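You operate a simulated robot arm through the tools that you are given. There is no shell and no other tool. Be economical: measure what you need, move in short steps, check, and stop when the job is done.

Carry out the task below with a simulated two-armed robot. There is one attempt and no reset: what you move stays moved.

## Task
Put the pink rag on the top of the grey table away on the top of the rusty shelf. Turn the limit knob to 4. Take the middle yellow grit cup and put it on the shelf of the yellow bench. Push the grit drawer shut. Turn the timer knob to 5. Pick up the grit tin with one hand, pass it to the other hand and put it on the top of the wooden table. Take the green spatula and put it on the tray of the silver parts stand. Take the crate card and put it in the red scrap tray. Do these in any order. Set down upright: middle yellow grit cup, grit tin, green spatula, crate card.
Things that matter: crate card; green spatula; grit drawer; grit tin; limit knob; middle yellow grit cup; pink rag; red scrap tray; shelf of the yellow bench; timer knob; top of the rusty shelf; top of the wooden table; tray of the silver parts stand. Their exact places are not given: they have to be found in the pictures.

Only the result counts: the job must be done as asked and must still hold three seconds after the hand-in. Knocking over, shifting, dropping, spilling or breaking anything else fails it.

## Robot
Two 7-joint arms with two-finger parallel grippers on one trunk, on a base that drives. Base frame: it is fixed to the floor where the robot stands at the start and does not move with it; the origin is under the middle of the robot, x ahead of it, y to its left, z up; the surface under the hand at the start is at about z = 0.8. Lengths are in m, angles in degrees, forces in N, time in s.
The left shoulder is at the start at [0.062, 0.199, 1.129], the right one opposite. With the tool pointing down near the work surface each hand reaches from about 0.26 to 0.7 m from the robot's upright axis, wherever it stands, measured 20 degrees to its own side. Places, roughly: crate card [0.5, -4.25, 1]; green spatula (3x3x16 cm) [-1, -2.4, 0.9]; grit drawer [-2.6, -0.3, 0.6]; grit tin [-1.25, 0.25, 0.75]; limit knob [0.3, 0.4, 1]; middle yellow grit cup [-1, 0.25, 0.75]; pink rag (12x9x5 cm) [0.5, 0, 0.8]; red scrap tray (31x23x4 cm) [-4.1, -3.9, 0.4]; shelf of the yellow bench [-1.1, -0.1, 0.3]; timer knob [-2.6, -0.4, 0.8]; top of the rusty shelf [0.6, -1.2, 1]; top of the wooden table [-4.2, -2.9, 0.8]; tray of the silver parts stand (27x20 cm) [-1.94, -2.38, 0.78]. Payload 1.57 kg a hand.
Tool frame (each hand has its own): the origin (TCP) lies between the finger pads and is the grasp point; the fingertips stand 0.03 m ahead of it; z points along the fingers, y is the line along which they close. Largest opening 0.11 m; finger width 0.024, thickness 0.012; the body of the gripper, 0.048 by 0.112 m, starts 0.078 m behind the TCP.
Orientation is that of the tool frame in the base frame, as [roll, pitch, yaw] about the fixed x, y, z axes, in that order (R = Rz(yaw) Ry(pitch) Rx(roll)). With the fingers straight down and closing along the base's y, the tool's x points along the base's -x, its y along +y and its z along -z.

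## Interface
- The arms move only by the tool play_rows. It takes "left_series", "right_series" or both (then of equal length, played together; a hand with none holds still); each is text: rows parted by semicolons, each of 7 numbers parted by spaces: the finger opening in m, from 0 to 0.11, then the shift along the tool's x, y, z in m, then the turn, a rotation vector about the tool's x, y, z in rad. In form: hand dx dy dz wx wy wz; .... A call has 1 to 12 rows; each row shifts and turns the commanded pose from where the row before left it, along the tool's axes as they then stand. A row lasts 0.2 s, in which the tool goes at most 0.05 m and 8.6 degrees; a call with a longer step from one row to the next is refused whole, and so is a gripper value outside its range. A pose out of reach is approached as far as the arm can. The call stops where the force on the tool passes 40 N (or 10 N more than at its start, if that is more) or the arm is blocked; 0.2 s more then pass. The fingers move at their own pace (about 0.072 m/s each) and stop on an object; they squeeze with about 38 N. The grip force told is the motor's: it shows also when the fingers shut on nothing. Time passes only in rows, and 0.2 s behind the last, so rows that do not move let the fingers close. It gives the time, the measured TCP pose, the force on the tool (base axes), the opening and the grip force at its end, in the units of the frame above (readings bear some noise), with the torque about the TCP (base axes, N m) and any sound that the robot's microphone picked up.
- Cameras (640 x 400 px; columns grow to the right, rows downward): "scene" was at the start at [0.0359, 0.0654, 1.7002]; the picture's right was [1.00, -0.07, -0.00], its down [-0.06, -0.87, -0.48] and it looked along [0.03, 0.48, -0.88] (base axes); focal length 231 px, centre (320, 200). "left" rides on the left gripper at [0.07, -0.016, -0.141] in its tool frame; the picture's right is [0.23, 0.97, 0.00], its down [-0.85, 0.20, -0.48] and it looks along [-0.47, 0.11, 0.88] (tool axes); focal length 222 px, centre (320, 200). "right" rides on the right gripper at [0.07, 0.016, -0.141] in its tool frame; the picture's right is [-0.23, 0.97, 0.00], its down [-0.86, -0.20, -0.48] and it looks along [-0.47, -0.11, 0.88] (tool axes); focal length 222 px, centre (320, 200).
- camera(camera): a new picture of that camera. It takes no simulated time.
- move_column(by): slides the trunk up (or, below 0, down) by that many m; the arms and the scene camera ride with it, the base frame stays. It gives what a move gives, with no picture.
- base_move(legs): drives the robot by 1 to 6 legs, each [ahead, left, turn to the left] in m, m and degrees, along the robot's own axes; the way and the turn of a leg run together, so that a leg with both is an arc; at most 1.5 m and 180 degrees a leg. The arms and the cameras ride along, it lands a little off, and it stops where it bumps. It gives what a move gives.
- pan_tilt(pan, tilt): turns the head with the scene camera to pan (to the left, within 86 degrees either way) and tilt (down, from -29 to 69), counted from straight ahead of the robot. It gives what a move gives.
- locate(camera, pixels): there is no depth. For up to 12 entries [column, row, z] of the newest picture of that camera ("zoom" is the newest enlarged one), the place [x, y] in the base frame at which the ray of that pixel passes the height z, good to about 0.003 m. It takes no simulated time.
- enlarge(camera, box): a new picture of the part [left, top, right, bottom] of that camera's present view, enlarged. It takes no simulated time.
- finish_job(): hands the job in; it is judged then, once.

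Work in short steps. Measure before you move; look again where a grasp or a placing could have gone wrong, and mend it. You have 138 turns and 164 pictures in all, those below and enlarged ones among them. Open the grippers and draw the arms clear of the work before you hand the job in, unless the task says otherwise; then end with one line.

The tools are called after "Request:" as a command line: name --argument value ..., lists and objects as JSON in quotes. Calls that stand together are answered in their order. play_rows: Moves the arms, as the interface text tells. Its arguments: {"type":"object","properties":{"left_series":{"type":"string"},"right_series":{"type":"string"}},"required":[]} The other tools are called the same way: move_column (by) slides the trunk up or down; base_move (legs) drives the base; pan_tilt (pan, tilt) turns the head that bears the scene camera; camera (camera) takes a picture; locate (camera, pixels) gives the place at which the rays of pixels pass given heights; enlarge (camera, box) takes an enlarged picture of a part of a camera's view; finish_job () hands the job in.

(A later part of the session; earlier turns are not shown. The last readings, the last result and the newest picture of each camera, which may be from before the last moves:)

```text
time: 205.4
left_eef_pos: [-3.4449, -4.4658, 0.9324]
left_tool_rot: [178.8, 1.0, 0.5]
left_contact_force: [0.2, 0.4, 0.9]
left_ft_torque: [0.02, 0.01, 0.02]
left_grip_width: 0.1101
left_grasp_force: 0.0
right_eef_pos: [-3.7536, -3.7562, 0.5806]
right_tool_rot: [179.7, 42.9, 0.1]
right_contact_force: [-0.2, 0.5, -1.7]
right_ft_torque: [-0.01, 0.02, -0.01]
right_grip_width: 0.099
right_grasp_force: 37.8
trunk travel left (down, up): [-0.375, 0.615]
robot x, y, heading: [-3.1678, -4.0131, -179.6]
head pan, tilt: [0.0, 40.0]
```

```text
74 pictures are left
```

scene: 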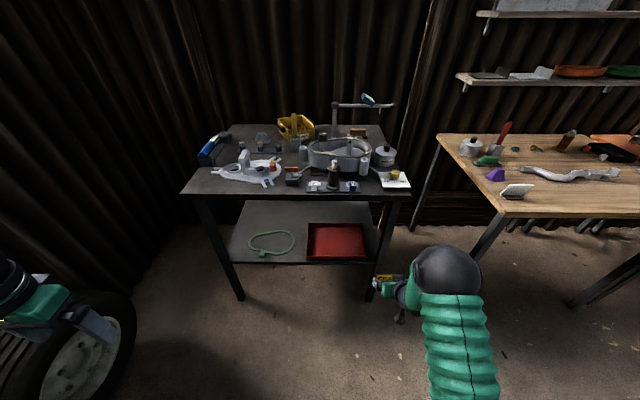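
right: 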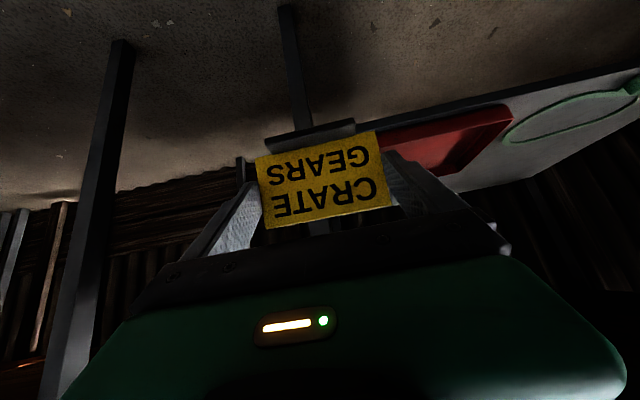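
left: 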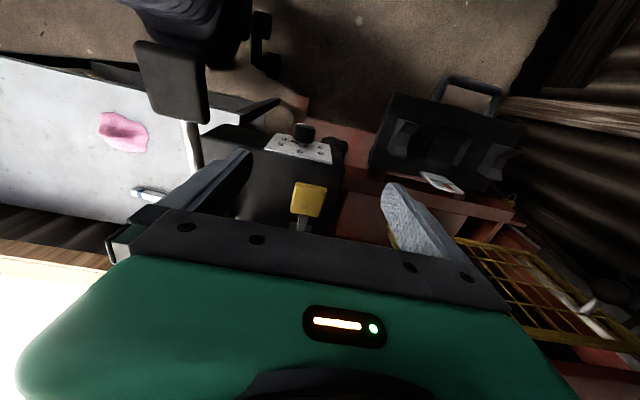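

I locate the tray and table edges from this lower view.

Request:
locate --camera "scene" --pixels '[[307, 262, 0.38], [307, 262, 0.42], [368, 261, 0.38], [368, 261, 0.42], [309, 224, 0.42], [364, 224, 0.42], [408, 197, 0.8], [183, 195, 0.8], [229, 264, 0.38], [378, 300, 0.0]]'

Request:
locate --camera "right" --pixels '[[500, 104, 0.42], [500, 104, 0.38], [388, 131, 0.42], [388, 131, 0.38], [513, 112, 0.42], [440, 172, 0.42], [390, 138, 0.38]]'

Request:
enlarge --camera "scene" --box '[280, 180, 420, 280]'

```text
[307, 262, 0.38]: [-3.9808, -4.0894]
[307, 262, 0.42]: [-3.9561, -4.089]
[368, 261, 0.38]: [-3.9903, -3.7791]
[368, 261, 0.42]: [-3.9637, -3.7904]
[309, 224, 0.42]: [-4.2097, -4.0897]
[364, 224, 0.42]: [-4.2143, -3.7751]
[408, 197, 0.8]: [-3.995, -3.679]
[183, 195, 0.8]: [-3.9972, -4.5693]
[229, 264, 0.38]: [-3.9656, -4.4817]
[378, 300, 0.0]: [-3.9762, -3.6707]
```

```text
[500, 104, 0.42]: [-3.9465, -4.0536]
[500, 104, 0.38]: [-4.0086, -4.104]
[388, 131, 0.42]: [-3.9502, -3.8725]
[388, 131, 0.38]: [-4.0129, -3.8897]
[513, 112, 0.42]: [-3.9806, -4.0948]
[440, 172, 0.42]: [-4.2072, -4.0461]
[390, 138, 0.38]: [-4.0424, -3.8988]
```

```text
4.00 times, centred on (350, 230) of scene
```

zoom: 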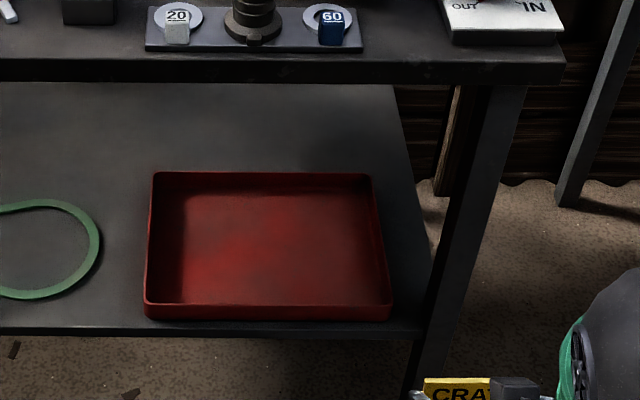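

Tray: x -3.98…-4.21, y -4.09…-3.78, rim z≈0.42. I strafe left 0.19, lower slightly and drive in part-way with the card's foot above the rim.

Request:
base_move --legs '[[0, 0.19, -0.4]]'

Request:
move_column --by -0.045

Request:
base_move --legs '[[0.23, 0, 0]]'

Request:
camera --camera "scene"

Request:
camera --camera "right"

```text
time: 207.0
left_eef_pos: [-3.4472, -4.644, 0.9345]
left_tool_rot: [178.5, 0.9, 0.1]
left_contact_force: [-0.2, 0.4, -0.1]
left_ft_torque: [-0.03, 0.0, -0.03]
left_grip_width: 0.1102
left_grasp_force: 0.0
right_eef_pos: [-3.7504, -3.9361, 0.5795]
right_tool_rot: [179.3, 42.8, -0.4]
right_contact_force: [-0.4, 0.3, -0.5]
right_ft_torque: [-0.03, 0.01, 0.03]
right_grip_width: 0.0991
right_grasp_force: 38.2
trunk travel left (down, up): [-0.375, 0.615]
robot x, y, heading: [-3.1668, -4.1997, -179.3]
head pan, tilt: [0.0, 40.0]
```

```text
time: 207.8
left_eef_pos: [-3.4441, -4.6508, 0.8876]
left_tool_rot: [178.9, 0.9, 0.1]
left_contact_force: [-0.2, 0.0, -0.2]
left_ft_torque: [0.02, 0.04, 0.01]
left_grip_width: 0.1098
left_grasp_force: 0.1
right_eef_pos: [-3.749, -3.941, 0.5365]
right_tool_rot: [179.8, 43.0, -0.3]
right_contact_force: [0.6, 0.8, -1.4]
right_ft_torque: [0.02, -0.01, 0.01]
right_grip_width: 0.0991
right_grasp_force: 37.8
trunk travel left (down, up): [-0.33, 0.66]
robot x, y, heading: [-3.163, -4.1999, -179.8]
head pan, tilt: [0.0, 40.0]
```

```text
time: 209.6
left_eef_pos: [-3.6725, -4.6503, 0.8872]
left_tool_rot: [178.8, 0.9, 0.1]
left_contact_force: [-0.5, -1.0, 0.8]
left_ft_torque: [-0.02, -0.05, -0.02]
left_grip_width: 0.11
left_grasp_force: 0.0
right_eef_pos: [-3.9754, -3.9407, 0.5358]
right_tool_rot: [179.7, 42.9, -0.1]
right_contact_force: [-0.7, 0.0, -0.6]
right_ft_torque: [0.0, -0.06, 0.0]
right_grip_width: 0.099
right_grasp_force: 38.7
trunk travel left (down, up): [-0.33, 0.66]
robot x, y, heading: [-3.3908, -4.2023, -179.7]
head pan, tilt: [0.0, 40.0]
```

```text
72 pictures are left
```

scene: 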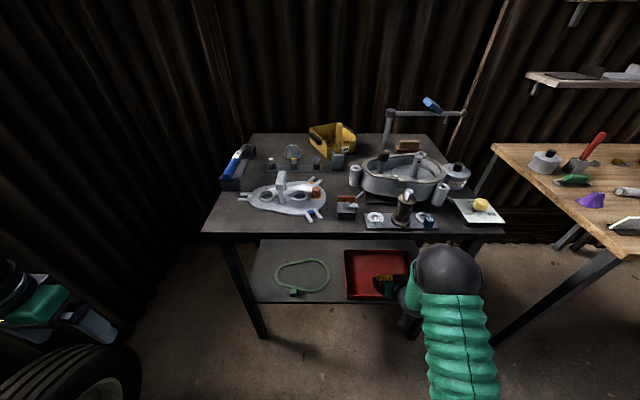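

```text
71 pictures are left
```

right: 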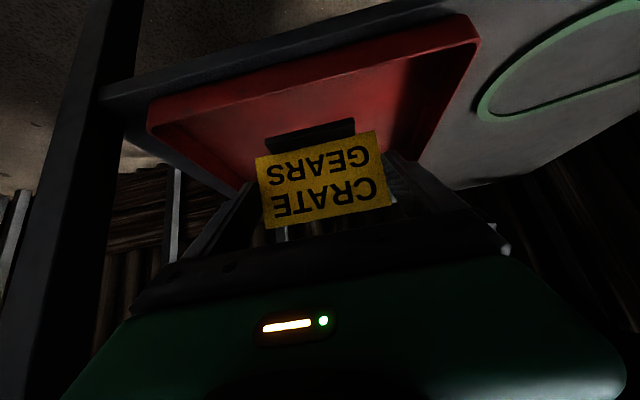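

I lower 3 cm and go in 6 cm more, then check clearance.

Request:
move_column --by -0.03

Request:
base_move --legs '[[0.065, 0, 0]]'

Request:
camera --camera "right"

Request:
enlarge --camera "scene" --box '[330, 200, 490, 330]'

```text
time: 210.3
left_eef_pos: [-3.6693, -4.651, 0.8575]
left_tool_rot: [178.9, 1.1, 0.1]
left_contact_force: [0.0, 1.1, 0.8]
left_ft_torque: [0.0, 0.03, 0.0]
left_grip_width: 0.11
left_grasp_force: 0.0
right_eef_pos: [-3.9739, -3.9409, 0.5076]
right_tool_rot: [179.7, 43.1, -0.2]
right_contact_force: [0.8, 0.5, -1.6]
right_ft_torque: [0.0, -0.05, -0.02]
right_grip_width: 0.099
right_grasp_force: 37.9
trunk travel left (down, up): [-0.3, 0.69]
robot x, y, heading: [-3.3903, -4.2013, -179.9]
head pan, tilt: [0.0, 40.0]
```

```text
time: 211.3
left_eef_pos: [-3.7362, -4.6506, 0.8553]
left_tool_rot: [178.8, 0.9, 0.1]
left_contact_force: [-0.3, 0.0, -0.4]
left_ft_torque: [0.01, -0.06, 0.02]
left_grip_width: 0.1102
left_grasp_force: 0.0
right_eef_pos: [-4.0385, -3.9412, 0.5069]
right_tool_rot: [179.8, 42.9, -0.3]
right_contact_force: [1.1, -0.1, -0.4]
right_ft_torque: [-0.01, 0.01, 0.03]
right_grip_width: 0.0991
right_grasp_force: 37.8
trunk travel left (down, up): [-0.3, 0.69]
robot x, y, heading: [-3.4522, -4.1988, -179.9]
head pan, tilt: [0.0, 40.0]
```

```text
70 pictures are left
```

right: 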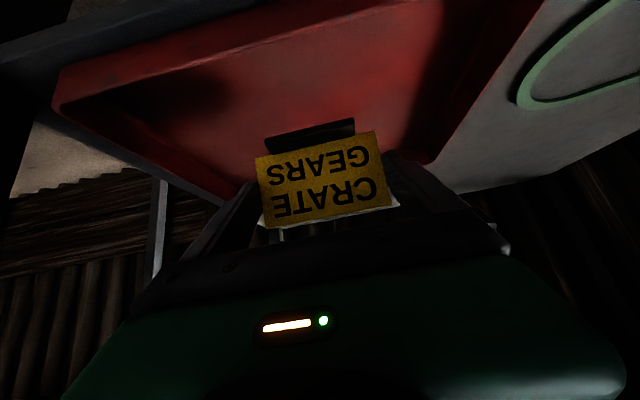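

```text
3.08 times, centred on (410, 265) of scene
```

zoom: 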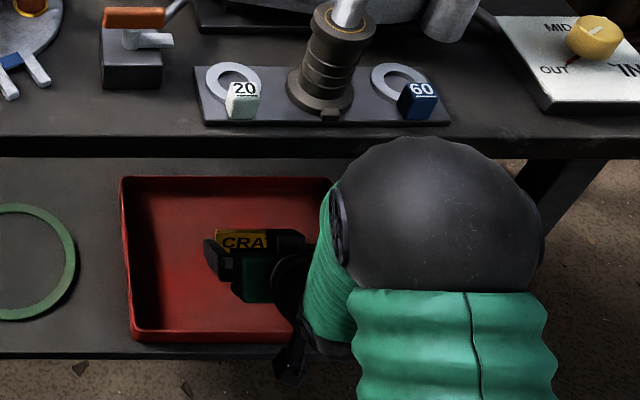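

The card is above the tray. I lower 4 cm with the column, then in small arm steps until contact.

Request:
move_column --by -0.04

Request:
play_rows --right_series "0 0.0041 0 0.0044 0 0 0;0 0.0041 0 0.0044 0 0 0;0 0.0041 0 0.0044 0 0 0;0 0.0034 0 0.0037 0 0 0;0 0.0034 0 0.0037 0 0 0;0 0.0034 0 0.0037 0 0 0;0 0.0034 0 0.0037 0 0 0"

Request:
camera --camera "right"

```text
time: 212.1
left_eef_pos: [-3.7339, -4.6505, 0.8176]
left_tool_rot: [178.8, 1.1, 0.1]
left_contact_force: [-0.8, -0.4, -0.8]
left_ft_torque: [-0.01, -0.05, 0.02]
left_grip_width: 0.1099
left_grasp_force: 0.1
right_eef_pos: [-4.0378, -3.9401, 0.4673]
right_tool_rot: [179.7, 43.1, -0.3]
right_contact_force: [-0.6, 1.1, -0.8]
right_ft_torque: [0.0, 0.0, 0.01]
right_grip_width: 0.0993
right_grasp_force: 37.9
trunk travel left (down, up): [-0.26, 0.73]
robot x, y, heading: [-3.4561, -4.204, -179.9]
head pan, tilt: [0.0, 40.0]
```

```text
time: 213.7
left_eef_pos: [-3.7298, -4.653, 0.8177]
left_tool_rot: [179.0, 1.2, 0.1]
left_contact_force: [0.1, 0.7, -0.8]
left_ft_torque: [-0.01, 0.01, -0.01]
left_grip_width: 0.1098
left_grasp_force: 0.0
right_eef_pos: [-4.0394, -3.9417, 0.4358]
right_tool_rot: [179.9, 43.6, -0.1]
right_contact_force: [3.5, 0.0, 38.7]
right_ft_torque: [0.76, 0.18, 0.03]
right_grip_width: 0.099
right_grasp_force: 37.6
trunk travel left (down, up): [-0.26, 0.73]
robot x, y, heading: [-3.4533, -4.2012, -179.7]
head pan, tilt: [0.0, 40.0]
```

```text
68 pictures are left
```

right: 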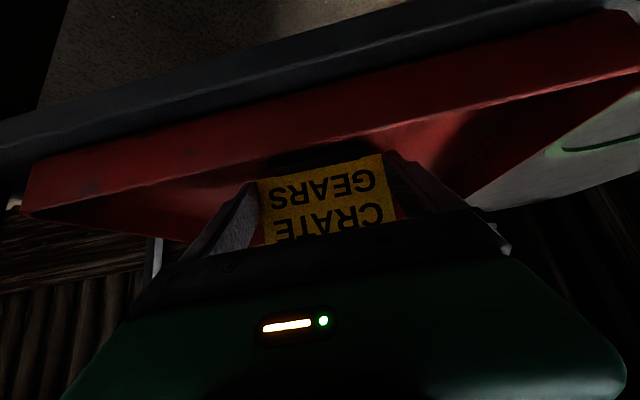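

Contact at TCP z≈0.436 (38 N). I ease up 6 mm of command, then open the fingers.

Request:
play_rows --right_series "0 -0.0045 0 -0.0048 0 0 0;0.1 0 0 0 0 0 0;0.105 0 0 0 0 0 0;0.11 0 0 0 0 0 0;0.11 0 0 0 0 0 0"

Request:
camera --camera "right"

```text
time: 214.9
left_eef_pos: [-3.7337, -4.6512, 0.8171]
left_tool_rot: [179.0, 1.1, 0.0]
left_contact_force: [0.6, 0.6, -0.6]
left_ft_torque: [0.02, -0.01, 0.01]
left_grip_width: 0.1097
left_grasp_force: 0.0
right_eef_pos: [-4.0368, -3.9391, 0.4338]
right_tool_rot: [179.8, 42.9, -0.2]
right_contact_force: [1.0, -2.1, 6.2]
right_ft_torque: [0.29, 0.04, -0.06]
right_grip_width: 0.1083
right_grasp_force: 0.1
trunk travel left (down, up): [-0.26, 0.73]
robot x, y, heading: [-3.4564, -4.1996, -179.7]
head pan, tilt: [0.0, 40.0]
```

```text
67 pictures are left
```

right: 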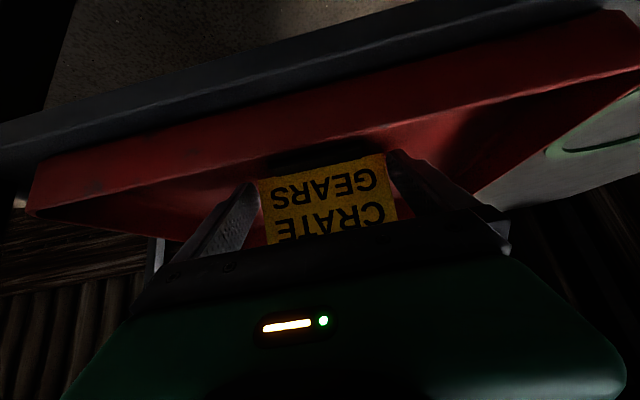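

The card stands; it is slightly right of centre between the fingers. I shift 3 mm and withdraw along the fingers.

Request:
play_rows --right_series "0.11 0 0.003 0 0 0 0;0.11 -0.003 0 -0.005 0 0 0;0.11 0 0 -0.01 0 0 0;0.11 0 0 -0.015 0 0 0;0.11 0 0 -0.02 0 0 0;0.11 0 0 -0.02 0 0 0;0.11 0 0 0 0 0 0"

Request:
camera --camera "right"

```text
time: 216.5
left_eef_pos: [-3.7344, -4.6503, 0.8173]
left_tool_rot: [178.8, 1.0, 0.1]
left_contact_force: [0.1, -0.2, -0.9]
left_ft_torque: [-0.01, 0.03, 0.02]
left_grip_width: 0.11
left_grasp_force: 0.0
right_eef_pos: [-3.9926, -3.9437, 0.4888]
right_tool_rot: [179.7, 43.0, -0.3]
right_contact_force: [-0.1, 0.7, 0.1]
right_ft_torque: [-0.01, 0.0, -0.01]
right_grip_width: 0.1099
right_grasp_force: 0.1
trunk travel left (down, up): [-0.26, 0.73]
robot x, y, heading: [-3.4556, -4.1997, -179.9]
head pan, tilt: [0.0, 40.0]
```

```text
66 pictures are left
```

right: 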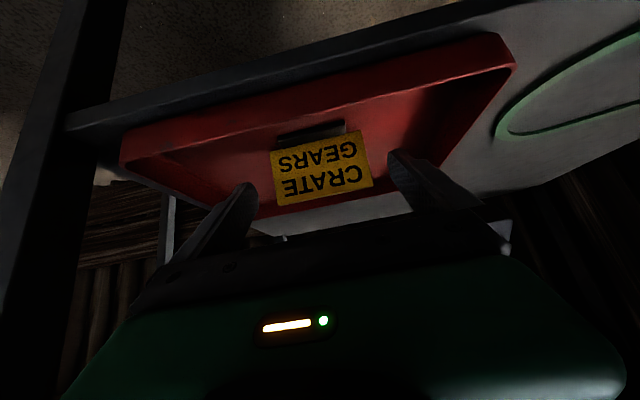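

The card stands upright in the tray. I back out, raise the column, and bring the right hand back to pointing down.

Request:
base_move --legs '[[-0.4, 0, 0]]'

Request:
move_column --by 0.4

Request:
play_rows --right_series "0.11 0 0 0 0 0.136 0;0.11 0 0 0 0 0.136 0;0.11 0 0 0 0 0.136 0;0.11 0 0 0 0 0.136 0;0.11 0 0 0 0 0.136 0;0.11 0 0 0 0 0.07 0;0.11 0.03 0 -0.03 0 0 0;0.11 0.03 0 -0.03 0 0 0;0.11 0.03 0 -0.03 0 0 0;0.11 0.03 0 -0.03 0 0 0;0.11 0.03 0.02 -0.03 0 0 0"

Request:
base_move --legs '[[-0.1, 0, 0], [0, 0, -90], [1.4, 0, 0], [1.1, 0, 0]]'

Request:
pan_tilt --pan -20 --tilt 30

Request:
camera --camera "scene"

```text
time: 219.0
left_eef_pos: [-3.3322, -4.6496, 0.818]
left_tool_rot: [178.8, 1.1, 0.0]
left_contact_force: [0.4, -0.2, -0.1]
left_ft_torque: [-0.05, -0.02, -0.02]
left_grip_width: 0.1099
left_grasp_force: 0.0
right_eef_pos: [-3.5885, -3.9418, 0.4895]
right_tool_rot: [179.6, 43.2, -0.5]
right_contact_force: [0.3, 0.1, -0.4]
right_ft_torque: [0.02, -0.02, 0.02]
right_grip_width: 0.11
right_grasp_force: 0.0
trunk travel left (down, up): [-0.26, 0.73]
robot x, y, heading: [-3.0519, -4.2031, -179.8]
head pan, tilt: [0.0, 40.0]
```

```text
time: 222.9
left_eef_pos: [-3.3309, -4.6495, 1.2176]
left_tool_rot: [178.8, 1.1, 0.0]
left_contact_force: [0.2, 1.0, -0.7]
left_ft_torque: [0.0, -0.01, -0.01]
left_grip_width: 0.11
left_grasp_force: 0.0
right_eef_pos: [-3.5889, -3.9423, 0.8903]
right_tool_rot: [179.8, 43.1, -0.4]
right_contact_force: [0.6, -0.3, -0.2]
right_ft_torque: [0.01, 0.01, -0.05]
right_grip_width: 0.1102
right_grasp_force: 0.1
trunk travel left (down, up): [-0.66, 0.33]
robot x, y, heading: [-3.0522, -4.2012, -179.9]
head pan, tilt: [0.0, 40.0]
```

```text
time: 225.3
left_eef_pos: [-3.3281, -4.6503, 1.2178]
left_tool_rot: [178.8, 1.2, 0.0]
left_contact_force: [0.9, -1.2, 0.0]
left_ft_torque: [0.02, 0.01, 0.01]
left_grip_width: 0.11
left_grasp_force: 0.1
right_eef_pos: [-3.4351, -3.9626, 1.0457]
right_tool_rot: [179.8, 0.2, -0.3]
right_contact_force: [0.0, -0.5, -1.1]
right_ft_torque: [-0.01, 0.04, -0.01]
right_grip_width: 0.1099
right_grasp_force: 0.1
trunk travel left (down, up): [-0.66, 0.33]
robot x, y, heading: [-3.0537, -4.2022, -180.1]
head pan, tilt: [0.0, 40.0]
```

```text
time: 242.2
left_eef_pos: [-3.3676, -1.3921, 1.2169]
left_tool_rot: [178.8, 1.1, -91.3]
left_contact_force: [-0.2, 0.0, 0.2]
left_ft_torque: [0.0, -0.01, 0.0]
left_grip_width: 0.11
left_grasp_force: 0.0
right_eef_pos: [-2.6788, -1.3023, 1.0434]
right_tool_rot: [179.9, 0.3, -91.5]
right_contact_force: [-0.4, -0.3, -1.0]
right_ft_torque: [-0.05, 0.01, 0.0]
right_grip_width: 0.1099
right_grasp_force: 0.0
trunk travel left (down, up): [-0.66, 0.33]
robot x, y, heading: [-2.926, -1.6824, 88.9]
head pan, tilt: [0.0, 40.0]
```

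```text
time: 243.0
left_eef_pos: [-3.3688, -1.3928, 1.2168]
left_tool_rot: [178.8, 1.1, -91.3]
left_contact_force: [-0.1, -0.3, -0.1]
left_ft_torque: [-0.02, -0.03, 0.03]
left_grip_width: 0.1101
left_grasp_force: 0.1
right_eef_pos: [-2.6802, -1.3028, 1.0439]
right_tool_rot: [179.7, 0.2, -91.5]
right_contact_force: [-0.2, 0.3, -0.7]
right_ft_torque: [-0.04, 0.01, -0.01]
right_grip_width: 0.1102
right_grasp_force: 0.0
trunk travel left (down, up): [-0.66, 0.33]
robot x, y, heading: [-2.925, -1.683, 88.6]
head pan, tilt: [-20.0, 30.0]
```

```text
65 pictures are left
```

scene: 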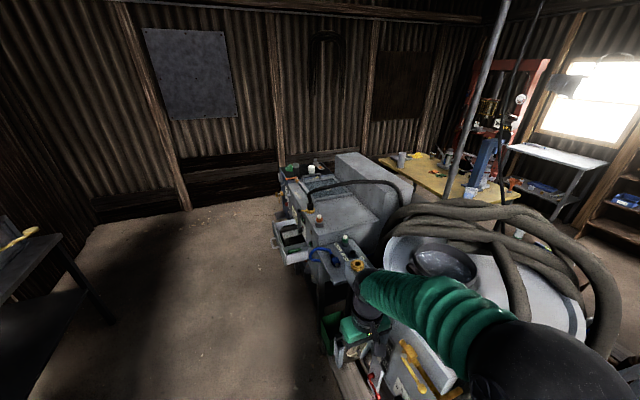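

The machine with the open drawer (285,245) faces west. I side-step away from the tank cart, drive level with it and face it.

Request:
base_move --legs '[[0, 0.33, 1.4], [1.3, 0, 0], [0, 0, -90]]'

Request:
pan_tilt --pan 0 --tilt 45

Request:
camera --camera "scene"

```text
time: 255.3
left_eef_pos: [-2.9655, 0.0695, 1.2172]
left_tool_rot: [178.8, 1.1, 178.0]
left_contact_force: [0.7, 0.5, -0.1]
left_ft_torque: [0.01, -0.02, 0.03]
left_grip_width: 0.1103
left_grasp_force: 0.1
right_eef_pos: [-2.8837, -0.6215, 1.043]
right_tool_rot: [179.8, 0.1, 177.7]
right_contact_force: [0.1, 0.3, -0.5]
right_ft_torque: [0.0, -0.03, -0.03]
right_grip_width: 0.1102
right_grasp_force: 0.1
trunk travel left (down, up): [-0.66, 0.33]
robot x, y, heading: [-3.2579, -0.3675, -1.9]
head pan, tilt: [-20.0, 30.0]
```

```text
time: 256.1
left_eef_pos: [-2.9664, 0.0682, 1.2173]
left_tool_rot: [178.8, 1.1, 178.0]
left_contact_force: [1.0, 0.8, 0.4]
left_ft_torque: [0.0, 0.01, 0.02]
left_grip_width: 0.11
left_grasp_force: 0.1
right_eef_pos: [-2.884, -0.622, 1.0445]
right_tool_rot: [179.8, 0.0, 177.8]
right_contact_force: [0.3, -0.2, 0.8]
right_ft_torque: [0.03, -0.04, 0.02]
right_grip_width: 0.1098
right_grasp_force: 0.0
trunk travel left (down, up): [-0.66, 0.33]
robot x, y, heading: [-3.2636, -0.3665, -2.0]
head pan, tilt: [0.0, 45.0]
```

```text
64 pictures are left
```

scene: 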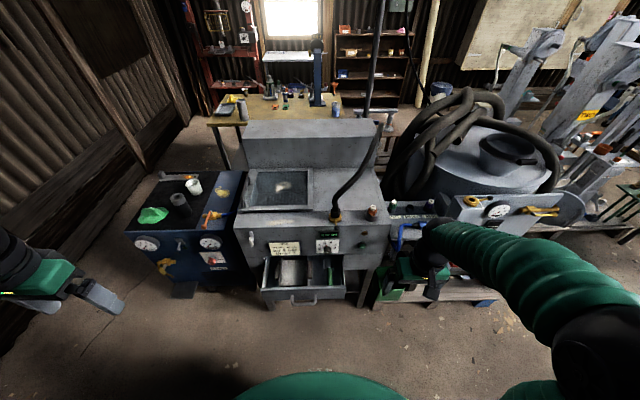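

I enlarge the cabinet front with drawer and dial.

Request:
enlarge --camera "scene" --box '[230, 210, 400, 320]'

Request:
enlarge --camera "scene" --box '[300, 225, 360, 265]'

Request:
locate --camera "zoom" --pixels '[[320, 200, 0.8], [320, 200, 0.85]]'

Request:
locate --camera "scene" --pixels '[[303, 300, 0.6], [262, 302, 0.6], [344, 293, 0.6], [345, 268, 0.6], [264, 262, 0.65], [340, 255, 0.7], [327, 245, 0.8], [303, 300, 0.65], [242, 230, 0.9], [388, 222, 0.9], [317, 300, 0.6]]'

```text
3.64 times, centred on (315, 265) of scene
```

zoom: 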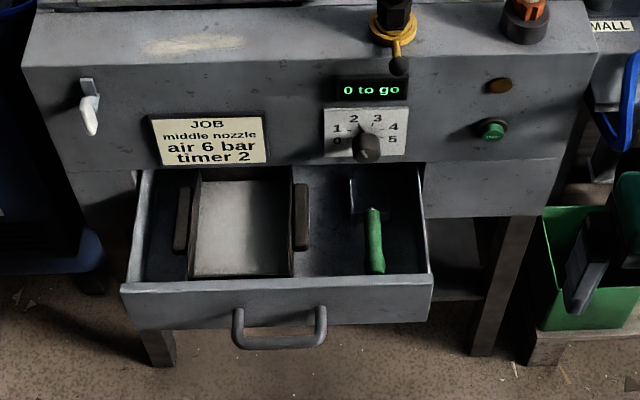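

```text
10.00 times, centred on (330, 245) of scene
```

zoom: 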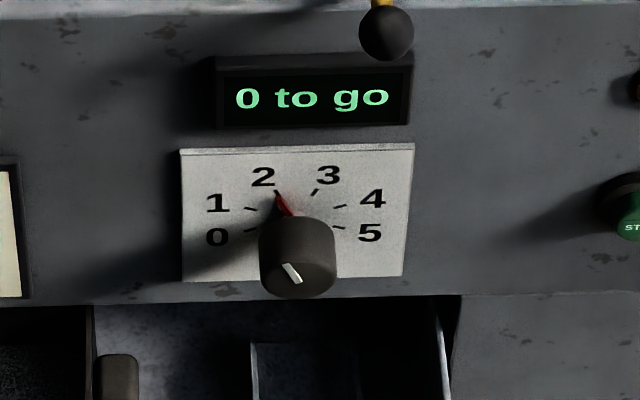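

```text
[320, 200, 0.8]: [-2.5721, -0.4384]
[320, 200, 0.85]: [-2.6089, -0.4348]
```

```text
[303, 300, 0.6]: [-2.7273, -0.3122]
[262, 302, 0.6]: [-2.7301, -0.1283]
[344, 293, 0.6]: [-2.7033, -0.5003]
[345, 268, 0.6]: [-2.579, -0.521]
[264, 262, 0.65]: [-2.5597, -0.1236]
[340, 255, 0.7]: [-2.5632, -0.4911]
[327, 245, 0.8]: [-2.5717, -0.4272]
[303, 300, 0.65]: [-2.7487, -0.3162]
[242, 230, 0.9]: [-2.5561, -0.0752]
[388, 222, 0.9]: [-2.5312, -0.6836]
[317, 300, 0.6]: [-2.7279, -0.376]
```

The timer stands at 2 with 45° between marks, so 5 is 135° clockwise. First the drawer: I lower the column and bring the right hand, closed, in front of its handle.

Request:
move_column --by -0.3

Request:
play_rows --right_series "0 0.005 0.04 0 0 0 0;0 0.005 0.04 0 0 0 0;0 0.005 0.04 0 0 0 0;0 0 0.04 0 0 0 0;0 0 0.04 0 0 0 0;0 0 0.04 0 0 0 0;0 0 0.04 0 0 0 0;0 0 0.02 0.03 0 0 0;0 0 0 0.03 0 0 0;0 0 0 0.03 0 0 0;0 0 0 0 0 0 0"

Request:
camera --camera "scene"

Request:
camera --camera "right"

```text
time: 259.1
left_eef_pos: [-2.9666, 0.069, 0.9175]
left_tool_rot: [178.9, 1.1, 178.0]
left_contact_force: [-0.6, -0.4, 0.1]
left_ft_torque: [0.01, 0.01, -0.02]
left_grip_width: 0.1099
left_grasp_force: 0.0
right_eef_pos: [-2.8846, -0.6207, 0.7436]
right_tool_rot: [179.8, 0.3, 177.7]
right_contact_force: [-0.4, 0.4, 0.6]
right_ft_torque: [-0.01, -0.01, 0.02]
right_grip_width: 0.11
right_grasp_force: 0.1
trunk travel left (down, up): [-0.36, 0.63]
robot x, y, heading: [-3.2586, -0.3701, -1.9]
head pan, tilt: [0.0, 45.0]
```

```text
time: 261.5
left_eef_pos: [-2.9657, 0.0702, 0.9191]
left_tool_rot: [179.0, 1.1, 178.0]
left_contact_force: [-0.1, 0.1, -0.5]
left_ft_torque: [-0.01, -0.01, 0.05]
left_grip_width: 0.1101
left_grasp_force: 0.0
right_eef_pos: [-2.8871, -0.321, 0.6561]
right_tool_rot: [179.7, 0.3, 177.7]
right_contact_force: [-0.3, -0.2, -0.3]
right_ft_torque: [0.0, -0.03, -0.04]
right_grip_width: 0.0002
right_grasp_force: 21.0
trunk travel left (down, up): [-0.36, 0.63]
robot x, y, heading: [-3.2605, -0.3705, -1.9]
head pan, tilt: [0.0, 45.0]
```

```text
61 pictures are left
```

scene: 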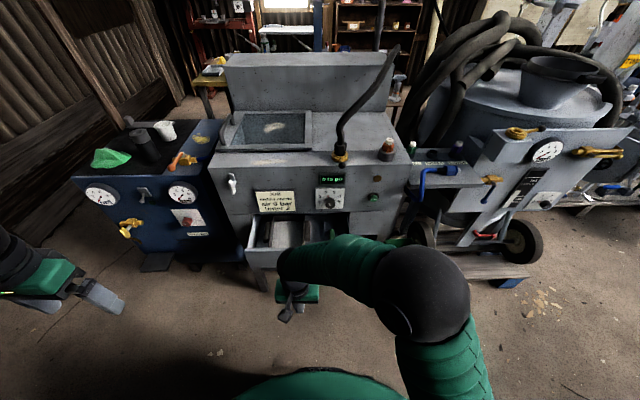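

```text
60 pictures are left
```

right: 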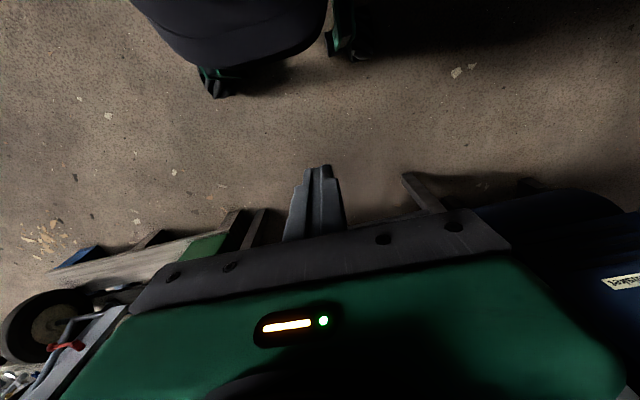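

The closed fingers are in front of the drawer panel. I lower 3 cm and push forward with the arm.

Request:
play_rows --right_series "0 0 0 0.03 0 0 0;0 -0.03 0 0 0 0 0;0 -0.03 0 0 0 0 0;0 -0.02 0 0 0 0 0;0 -0.02 0 0 0 0 0;0 -0.02 0 0 0 0 0;0 -0.02 0 0 0 0 0;0 -0.02 0 0 0 0 0;0 -0.02 0 0 0 0 0;0 -0.02 0 0 0 0 0;0 0 0 0 0 0 0"

Request:
camera --camera "scene"

```text
time: 263.9
left_eef_pos: [-2.9653, 0.07, 0.9172]
left_tool_rot: [178.9, 1.1, 178.0]
left_contact_force: [0.2, -0.3, -0.7]
left_ft_torque: [-0.04, -0.01, -0.01]
left_grip_width: 0.1101
left_grasp_force: 0.0
right_eef_pos: [-2.687, -0.3287, 0.6271]
right_tool_rot: [179.9, 0.2, 177.8]
right_contact_force: [0.0, 0.0, -0.1]
right_ft_torque: [0.01, 0.0, 0.03]
right_grip_width: 0.0001
right_grasp_force: 21.3
trunk travel left (down, up): [-0.36, 0.63]
robot x, y, heading: [-3.2569, -0.3704, -2.0]
head pan, tilt: [0.0, 45.0]
```

```text
59 pictures are left
```

scene: 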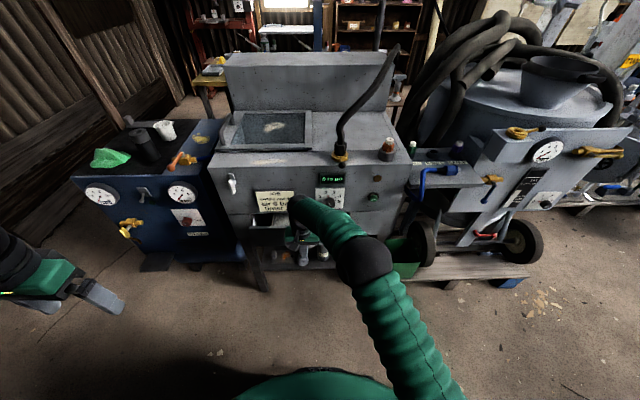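

The drawer has slid in a good way. I drive 6 cm nearer and keep pushing until it resists.

Request:
base_move --legs '[[0.06, 0, 2.0]]'

Request:
play_rows --right_series "0 -0.012 0 0 0 0 0;0 -0.012 0 0 0 0 0;0 -0.012 0 0 0 0 0;0 -0.012 0 0 0 0 0;0 -0.012 0 0 0 0 0;0 -0.012 0 0 0 0 0;0 0 0 0 0 0 0"

Request:
enlarge --camera "scene" --box '[220, 150, 410, 300]'

```text
time: 264.9
left_eef_pos: [-2.9206, 0.0781, 0.9182]
left_tool_rot: [178.8, 1.0, -180.0]
left_contact_force: [0.6, -0.9, -0.7]
left_ft_torque: [0.04, 0.02, -0.02]
left_grip_width: 0.1103
left_grasp_force: 0.1
right_eef_pos: [-2.6277, -0.3106, 0.6241]
right_tool_rot: [179.8, 0.1, 179.9]
right_contact_force: [-0.2, 0.7, -0.8]
right_ft_torque: [0.0, 0.03, -0.01]
right_grip_width: 0.0001
right_grasp_force: 21.8
trunk travel left (down, up): [-0.36, 0.63]
robot x, y, heading: [-3.1995, -0.3731, 0.0]
head pan, tilt: [0.0, 45.0]
```

```text
time: 265.4
left_eef_pos: [-2.9227, 0.0773, 0.9187]
left_tool_rot: [178.7, 1.3, -179.8]
left_contact_force: [0.6, 0.2, 0.3]
left_ft_torque: [0.0, 0.03, -0.04]
left_grip_width: 0.1099
left_grasp_force: 0.0
right_eef_pos: [-2.6222, -0.3096, 0.6242]
right_tool_rot: [-179.9, -1.4, -179.9]
right_contact_force: [-20.1, -2.8, 10.3]
right_ft_torque: [0.12, -0.25, 0.14]
right_grip_width: 0.0
right_grasp_force: 20.9
trunk travel left (down, up): [-0.36, 0.63]
robot x, y, heading: [-3.2028, -0.3711, 0.1]
head pan, tilt: [0.0, 45.0]
stopped in row 2 (right hand): the force on the tool passed its limit at 50 N (the readings are from after the stop); the commanded pose is now the measured one
```

```text
2.67 times, centred on (315, 225) of scene
```

zoom: 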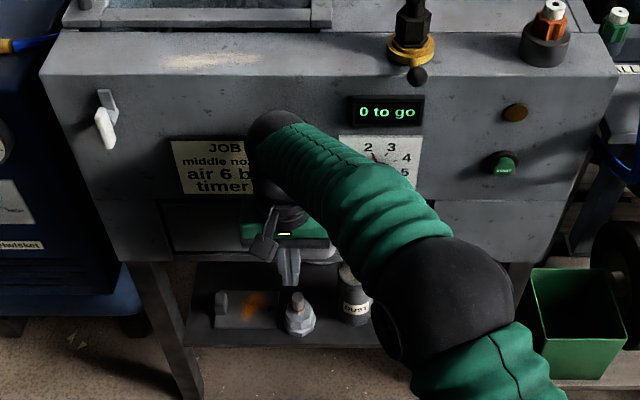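

The drawer resists firmly at 50 N and looks flush. I raise out vertically, back off 0.1 m, and pitch the right hand toward horizontal for the timer knob.

Request:
move_column --by 0.18

Request:
base_move --legs '[[-0.14, 0.1, 0]]'

Request:
play_rows --right_series "0.11 0 0 0 0 -0.142 0;0.11 0 0 0 0 -0.142 0;0.11 0 0 0 0 -0.142 0;0.11 0 0 0 0 -0.142 0;0.11 0 0 0 0 -0.142 0;0.11 0 0 0 0 -0.142 0;0.11 0 0 0 0 -0.142 0;0.11 0 0 0 0 -0.142 0;0.11 0 0 0 0 -0.142 0;0.11 0 0 0 0 -0.142 0;0.11 0 0 0 0 -0.142 0;0.11 0 0 0 0 0 0"

Request:
camera --camera "scene"

```text
time: 267.4
left_eef_pos: [-2.9237, 0.0771, 1.0992]
left_tool_rot: [178.8, 1.1, -179.8]
left_contact_force: [0.9, -0.3, 0.0]
left_ft_torque: [0.0, 0.0, 0.0]
left_grip_width: 0.1098
left_grasp_force: 0.1
right_eef_pos: [-2.6197, -0.3094, 0.8025]
right_tool_rot: [-179.9, -1.1, 180.0]
right_contact_force: [-0.4, 0.4, 0.3]
right_ft_torque: [0.01, -0.03, -0.01]
right_grip_width: 0.0001
right_grasp_force: 21.3
trunk travel left (down, up): [-0.54, 0.45]
robot x, y, heading: [-3.199, -0.3689, 0.1]
head pan, tilt: [0.0, 45.0]
```

```text
time: 268.9
left_eef_pos: [-3.0631, 0.1739, 1.0994]
left_tool_rot: [178.7, 1.1, -179.9]
left_contact_force: [0.5, 0.1, 0.4]
left_ft_torque: [-0.01, -0.02, 0.03]
left_grip_width: 0.1099
left_grasp_force: 0.0
right_eef_pos: [-2.7586, -0.2125, 0.8038]
right_tool_rot: [179.9, -1.1, -179.9]
right_contact_force: [-0.4, 0.2, 0.9]
right_ft_torque: [-0.01, 0.0, -0.01]
right_grip_width: 0.0001
right_grasp_force: 21.2
trunk travel left (down, up): [-0.54, 0.45]
robot x, y, heading: [-3.3407, -0.2712, -0.0]
head pan, tilt: [0.0, 45.0]
```

```text
time: 269.9
left_eef_pos: [-3.0656, 0.1744, 1.0996]
left_tool_rot: [178.7, 1.4, -180.0]
left_contact_force: [-0.2, -0.7, -0.1]
left_ft_torque: [0.0, 0.02, 0.01]
left_grip_width: 0.1101
left_grasp_force: 0.2
right_eef_pos: [-2.7102, -0.3408, 0.8181]
right_tool_rot: [178.1, 30.8, 165.1]
right_contact_force: [-0.8, 0.5, 0.1]
right_ft_torque: [-0.01, 0.0, 0.03]
right_grip_width: 0.1098
right_grasp_force: 0.0
trunk travel left (down, up): [-0.54, 0.45]
robot x, y, heading: [-3.3384, -0.2721, 0.3]
head pan, tilt: [0.0, 45.0]
stopped in row 5 (right hand): the arm was blocked; the commanded pose is now the measured one
```

```text
57 pictures are left
```

scene: 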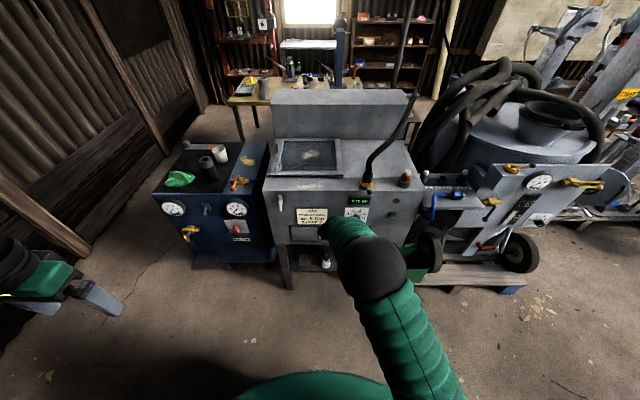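

The drawer is flush. I shift the hand to its own side and continue pitching toward horizontal.

Request:
play_rows --right_series "0.11 0.0037 -0.0355 -0.0034 0 0 0;0.11 0.0037 -0.0355 -0.0034 0 0 0;0.11 0.0037 -0.0355 -0.0034 0 0 0;0.11 0 0 0 -0.0258 -0.1281 -0.0189;0.11 0 0 0 -0.0258 -0.1281 -0.0189;0.11 0 0 0 -0.0258 -0.1281 -0.0189;0.11 0 0 0 -0.0258 -0.1281 -0.0189;0.11 0 0 0 -0.0258 -0.1281 -0.0189;0.11 0 0 0 -0.0258 -0.1281 -0.0189;0.11 0 0 0 -0.0258 -0.1281 -0.0189;0.11 0 0 0 -0.0258 -0.1281 -0.0189;0.11 0 0 0 0 0 0"

```text
time: 272.5
left_eef_pos: [-3.066, 0.1762, 1.0979]
left_tool_rot: [178.8, 1.5, -179.9]
left_contact_force: [-0.9, 0.3, 1.0]
left_ft_torque: [0.03, -0.02, 0.02]
left_grip_width: 0.1101
left_grasp_force: 0.0
right_eef_pos: [-2.7504, -0.4307, 0.8174]
right_tool_rot: [-86.7, 89.7, -85.9]
right_contact_force: [0.3, 0.6, 0.4]
right_ft_torque: [-0.03, 0.02, -0.02]
right_grip_width: 0.1102
right_grasp_force: 0.1
trunk travel left (down, up): [-0.54, 0.45]
robot x, y, heading: [-3.3426, -0.2727, 0.2]
head pan, tilt: [0.0, 45.0]
```

The hand is horizontal, pointing at the panel. I look with the right camera and enlarge the dial in the scene.

Request:
camera --camera "right"

Request:
enlarge --camera "scene" --box '[325, 180, 395, 225]'

```text
56 pictures are left
```

right: 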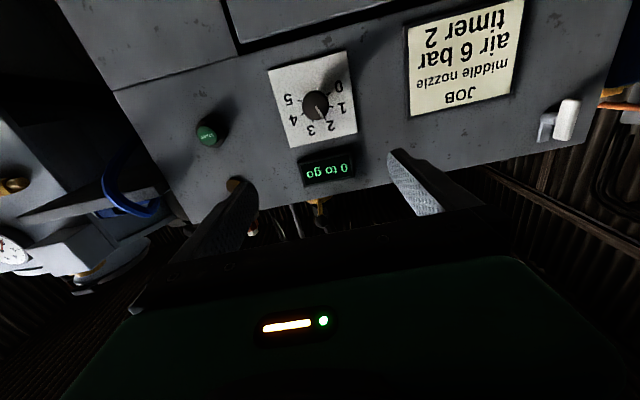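

```text
8.89 times, centred on (360, 202) of scene
```

zoom: 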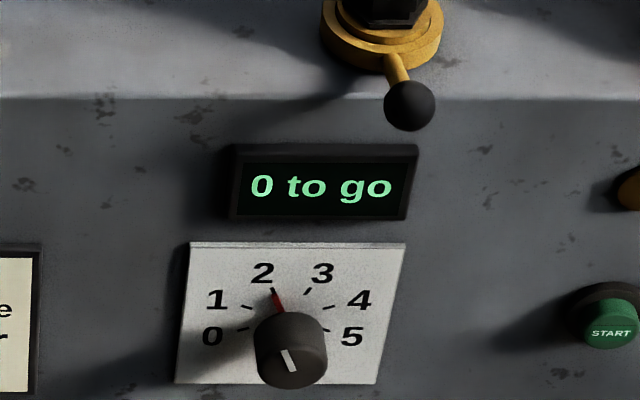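

I locate the knob with both cameras.

Request:
locate --camera "zoom" --pixels '[[290, 362, 0.773], [290, 362, 0.79], [290, 362, 0.76], [175, 383, 0.745], [405, 243, 0.83], [278, 310, 0.785]]'

Request:
locate --camera "right" --pixels '[[315, 105, 0.773], [315, 105, 0.765], [315, 105, 0.78], [313, 100, 0.77]]'

```text
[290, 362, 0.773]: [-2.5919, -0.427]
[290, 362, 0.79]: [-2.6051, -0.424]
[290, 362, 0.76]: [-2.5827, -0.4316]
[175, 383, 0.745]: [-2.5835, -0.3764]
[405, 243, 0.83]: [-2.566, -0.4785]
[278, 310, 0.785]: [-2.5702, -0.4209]
```

```text
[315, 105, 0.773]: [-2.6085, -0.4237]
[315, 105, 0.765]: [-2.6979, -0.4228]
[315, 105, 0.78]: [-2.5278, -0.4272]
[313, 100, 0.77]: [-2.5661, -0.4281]
```

Knob front centre is (-2.593,-0.4255,0.774). I align with its axis and pre-turn the wrist by -67.5° so the 135° clockwise turn fits.

Request:
play_rows --right_series "0.07 0.0215 0.0025 0 0 0 0;0.07 0.0215 0.0025 0 0 0 0;0.07 0 0 0 0 0 -0.131;0.07 0 0 0 0 0 -0.131;0.07 0 0 0 0 0 -0.131;0.07 0 0 0 0 0 -0.131;0.07 0 0 0 0 0 -0.131;0.07 0 0 0 0 0 -0.131;0.07 0 0 0 0 0 -0.131;0.07 0 0 0 0 0 -0.131;0.07 0 0 0 0 0 -0.13;0.07 0 0 0 0 0 0"

Request:
base_move --legs '[[0.09, 0, 0]]'

Request:
play_rows --right_series "0.07 0 0 0 0 0 0;0.07 0 0 0 0 0 0;0.07 0 0 0 0 0 0"

Request:
camera --camera "right"

```text
time: 275.0
left_eef_pos: [-3.0659, 0.176, 1.0967]
left_tool_rot: [178.9, 1.4, -179.9]
left_contact_force: [0.1, -0.2, -0.3]
left_ft_torque: [0.01, 0.02, -0.01]
left_grip_width: 0.1101
left_grasp_force: 0.1
right_eef_pos: [-2.744, -0.5049, 0.7857]
right_tool_rot: [-88.7, 23.1, -97.6]
right_contact_force: [0.2, 0.2, -0.5]
right_ft_torque: [0.02, -0.01, 0.01]
right_grip_width: 0.07
right_grasp_force: 0.1
trunk travel left (down, up): [-0.54, 0.45]
robot x, y, heading: [-3.3435, -0.2681, 0.1]
head pan, tilt: [0.0, 45.0]
stopped in row 12 (right hand): the arm was blocked; the commanded pose is now the measured one
```

```text
time: 276.1
left_eef_pos: [-2.9742, 0.1771, 1.0977]
left_tool_rot: [178.7, 1.3, -179.9]
left_contact_force: [-0.4, 0.2, 0.5]
left_ft_torque: [-0.02, 0.0, 0.0]
left_grip_width: 0.11
left_grasp_force: 0.1
right_eef_pos: [-2.6555, -0.5049, 0.7828]
right_tool_rot: [-89.3, 22.7, -97.6]
right_contact_force: [0.4, -0.3, 0.4]
right_ft_torque: [-0.03, -0.03, -0.02]
right_grip_width: 0.0701
right_grasp_force: 0.1
trunk travel left (down, up): [-0.54, 0.45]
robot x, y, heading: [-3.2496, -0.275, 0.3]
head pan, tilt: [0.0, 45.0]
```

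```text
time: 276.9
left_eef_pos: [-2.9765, 0.1756, 1.0992]
left_tool_rot: [178.8, 1.4, -180.0]
left_contact_force: [0.5, 0.0, 0.0]
left_ft_torque: [0.06, 0.01, 0.0]
left_grip_width: 0.1097
left_grasp_force: 0.0
right_eef_pos: [-2.6578, -0.5086, 0.7824]
right_tool_rot: [-89.2, 22.7, -97.8]
right_contact_force: [0.0, 0.7, -0.3]
right_ft_torque: [0.01, 0.02, -0.04]
right_grip_width: 0.0699
right_grasp_force: 0.0
trunk travel left (down, up): [-0.54, 0.45]
robot x, y, heading: [-3.2494, -0.2723, -0.1]
head pan, tilt: [0.0, 45.0]
```

```text
54 pictures are left
```

right: 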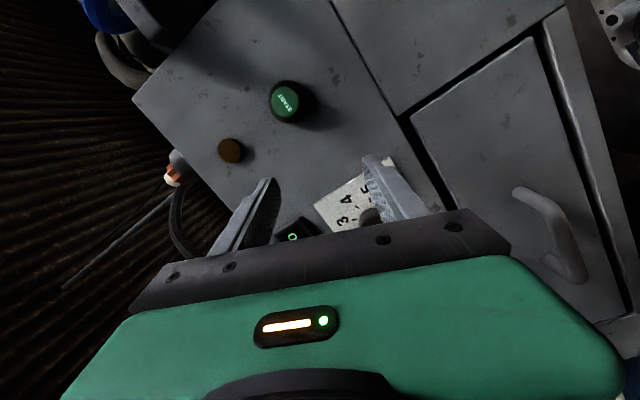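

The wrist reached about -67° but yawed 8°. I straighten it and shift onto the knob axis.

Request:
play_rows --right_series "0.07 0 0 0 -0.0272 -0.065 0.001;0.07 0 0 0 -0.0272 -0.065 0.001;0.07 -0.0244 0.0132 0 0 0 0;0.07 -0.0244 0.0132 0 0 0 0;0.07 -0.0244 0.0132 0 0 0 0;0.07 0 0 0 0 0 0"

Request:
camera --camera "right"

```text
time: 278.5
left_eef_pos: [-2.977, 0.1747, 1.1011]
left_tool_rot: [178.8, 1.4, -179.9]
left_contact_force: [0.4, -0.9, -0.2]
left_ft_torque: [-0.02, 0.04, 0.0]
left_grip_width: 0.1099
left_grasp_force: 0.0
right_eef_pos: [-2.6606, -0.4772, 0.7682]
right_tool_rot: [-90.0, 22.2, -95.5]
right_contact_force: [0.1, 0.0, 0.3]
right_ft_torque: [-0.01, 0.04, -0.03]
right_grip_width: 0.07
right_grasp_force: 0.1
trunk travel left (down, up): [-0.54, 0.45]
robot x, y, heading: [-3.2495, -0.2699, 0.2]
head pan, tilt: [0.0, 45.0]
stopped in row 6 (right hand): the arm was blocked; the commanded pose is now the measured one
```

```text
53 pictures are left
```

right: 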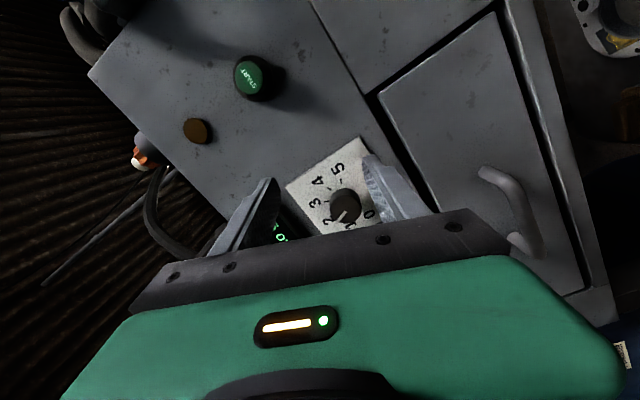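

The joint limit holds the last 5° and 5 cm; turning the base 5.3° left fixes both.

Request:
base_move --legs '[[0, 0, 5.3]]'

Request:
play_rows --right_series "0.07 -0.002 -0.005 0 0 0 0;0.07 0 0 0 0 0 0;0.07 0 0 0 0 0 0"

Request:
camera --camera "right"

```text
time: 279.4
left_eef_pos: [-3.0181, 0.1973, 1.1018]
left_tool_rot: [178.7, 1.4, -174.7]
left_contact_force: [-0.4, 0.3, -0.2]
left_ft_torque: [0.0, -0.02, 0.01]
left_grip_width: 0.1101
left_grasp_force: 0.0
right_eef_pos: [-2.6426, -0.4205, 0.7714]
right_tool_rot: [-89.6, 22.5, -90.1]
right_contact_force: [-0.2, 0.6, 0.1]
right_ft_torque: [-0.02, 0.0, 0.03]
right_grip_width: 0.0698
right_grasp_force: 0.1
trunk travel left (down, up): [-0.54, 0.45]
robot x, y, heading: [-3.2512, -0.2693, 5.4]
head pan, tilt: [0.0, 45.0]
```

```text
time: 280.2
left_eef_pos: [-3.0196, 0.1978, 1.1003]
left_tool_rot: [178.9, 1.5, -174.6]
left_contact_force: [-0.4, -0.2, 0.0]
left_ft_torque: [-0.02, 0.0, -0.01]
left_grip_width: 0.1098
left_grasp_force: 0.0
right_eef_pos: [-2.6419, -0.423, 0.7754]
right_tool_rot: [-89.6, 22.4, -90.3]
right_contact_force: [0.1, -0.1, 0.8]
right_ft_torque: [0.01, 0.02, -0.01]
right_grip_width: 0.07
right_grasp_force: 0.0
trunk travel left (down, up): [-0.54, 0.45]
robot x, y, heading: [-3.2528, -0.2709, 5.4]
head pan, tilt: [0.0, 45.0]
```

```text
52 pictures are left
```

right: 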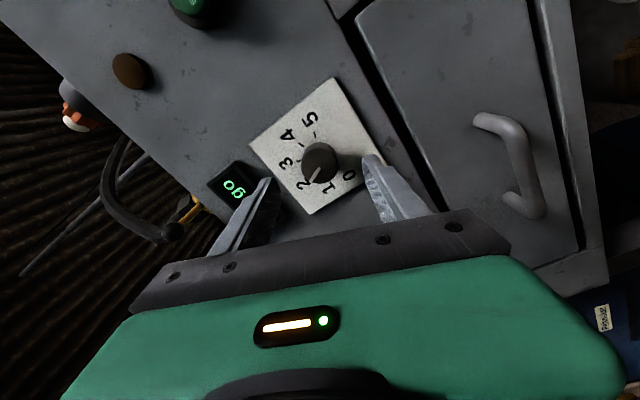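

The knob (320,163) is on the tool axis. I advance 39 mm, close on it, and begin the clockwise turn.

Request:
play_rows --right_series "0.07 0.003 0 0.013 0 0 0;0.07 0 0 0.013 0 0 0;0.07 0 0 0.012 0 0 0;0.07 0 0 0 0 0 0;0.02 0 0 0 0 0 0;0.02 0 0 0 0 0 0;0.02 0 0 0 0 0 0;0.02 0 0 0 0 0 0"

Request:
camera --camera "right"

```text
time: 282.0
left_eef_pos: [-3.0201, 0.197, 1.0992]
left_tool_rot: [178.6, 1.6, -174.7]
left_contact_force: [0.5, 0.6, -0.2]
left_ft_torque: [0.05, 0.0, -0.01]
left_grip_width: 0.1101
left_grasp_force: 0.2
right_eef_pos: [-2.6043, -0.4219, 0.7764]
right_tool_rot: [-89.3, 22.4, -90.0]
right_contact_force: [5.2, -3.2, 11.0]
right_ft_torque: [-0.06, 0.7, 0.2]
right_grip_width: 0.0333
right_grasp_force: 41.7
trunk travel left (down, up): [-0.54, 0.45]
robot x, y, heading: [-3.2491, -0.27, 5.3]
head pan, tilt: [0.0, 45.0]
```

```text
51 pictures are left
```

right: 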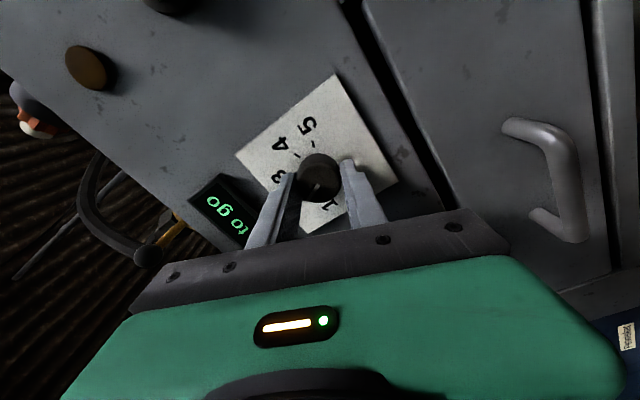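

The knob is held (3.3 cm). I turn clockwise in two parts.

Request:
play_rows --right_series "0.02 0 0 0 0 0 0.1386;0.02 0 0 0 0 0 0.1386;0.02 0 0 0 0 0 0.1386;0.02 0 0 0 0 0 0.1386;0.02 0 0 0 0 0 0.1386;0.02 0 0 0 0 0 0.1386;0.02 0 0 0 0 0 0.1386;0.02 0 0 0 0 0 0.1386;0.02 0 0 0 0 0 0.1386;0.02 0 0 0 0 0 0.1386;0.02 0 0 0 0 0 0.1386;0.02 0 0 0 0 0 0.1386"

Request:
play_rows --right_series "0.02 0 0 0 0 0 0.1386;0.02 0 0 0 0 0 0.1386;0.02 0 0 0 0 0 0.1386;0.02 0 0 0 0 0 0.1386;0.02 0 0 0 0 0 0.1386;0.02 0 0 0 0 0 0"

Request:
camera --camera "right"

```text
time: 284.6
left_eef_pos: [-3.0205, 0.1938, 1.1025]
left_tool_rot: [178.5, 1.6, -174.8]
left_contact_force: [-0.2, 0.1, 0.4]
left_ft_torque: [-0.05, 0.0, -0.01]
left_grip_width: 0.1101
left_grasp_force: 0.0
right_eef_pos: [-2.6061, -0.4269, 0.7768]
right_tool_rot: [88.6, 62.0, 88.4]
right_contact_force: [7.9, -22.3, 21.6]
right_ft_torque: [-0.03, -0.28, -0.63]
right_grip_width: 0.0327
right_grasp_force: 40.7
trunk travel left (down, up): [-0.54, 0.45]
robot x, y, heading: [-3.253, -0.276, 5.5]
head pan, tilt: [0.0, 45.0]
```

```text
time: 286.0
left_eef_pos: [-3.0193, 0.1934, 1.1017]
left_tool_rot: [178.6, 1.5, -174.7]
left_contact_force: [0.3, 0.0, -0.4]
left_ft_torque: [0.0, -0.01, -0.07]
left_grip_width: 0.1101
left_grasp_force: 0.0
right_eef_pos: [-2.606, -0.4259, 0.775]
right_tool_rot: [89.8, 22.2, 89.7]
right_contact_force: [0.3, -17.3, 5.9]
right_ft_torque: [-0.3, 0.12, -1.56]
right_grip_width: 0.0334
right_grasp_force: 41.3
trunk travel left (down, up): [-0.54, 0.45]
robot x, y, heading: [-3.2483, -0.2759, 5.6]
head pan, tilt: [0.0, 45.0]
```

```text
50 pictures are left
```

right: 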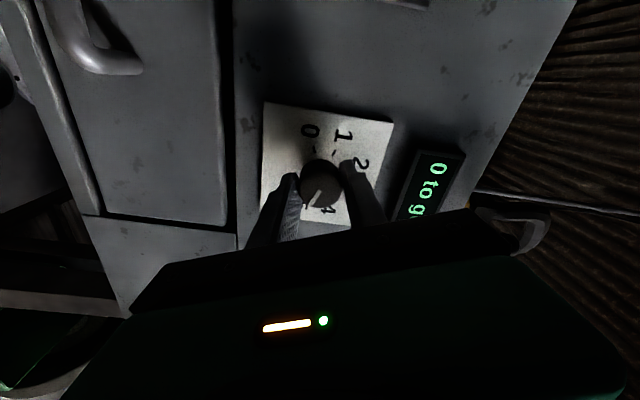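

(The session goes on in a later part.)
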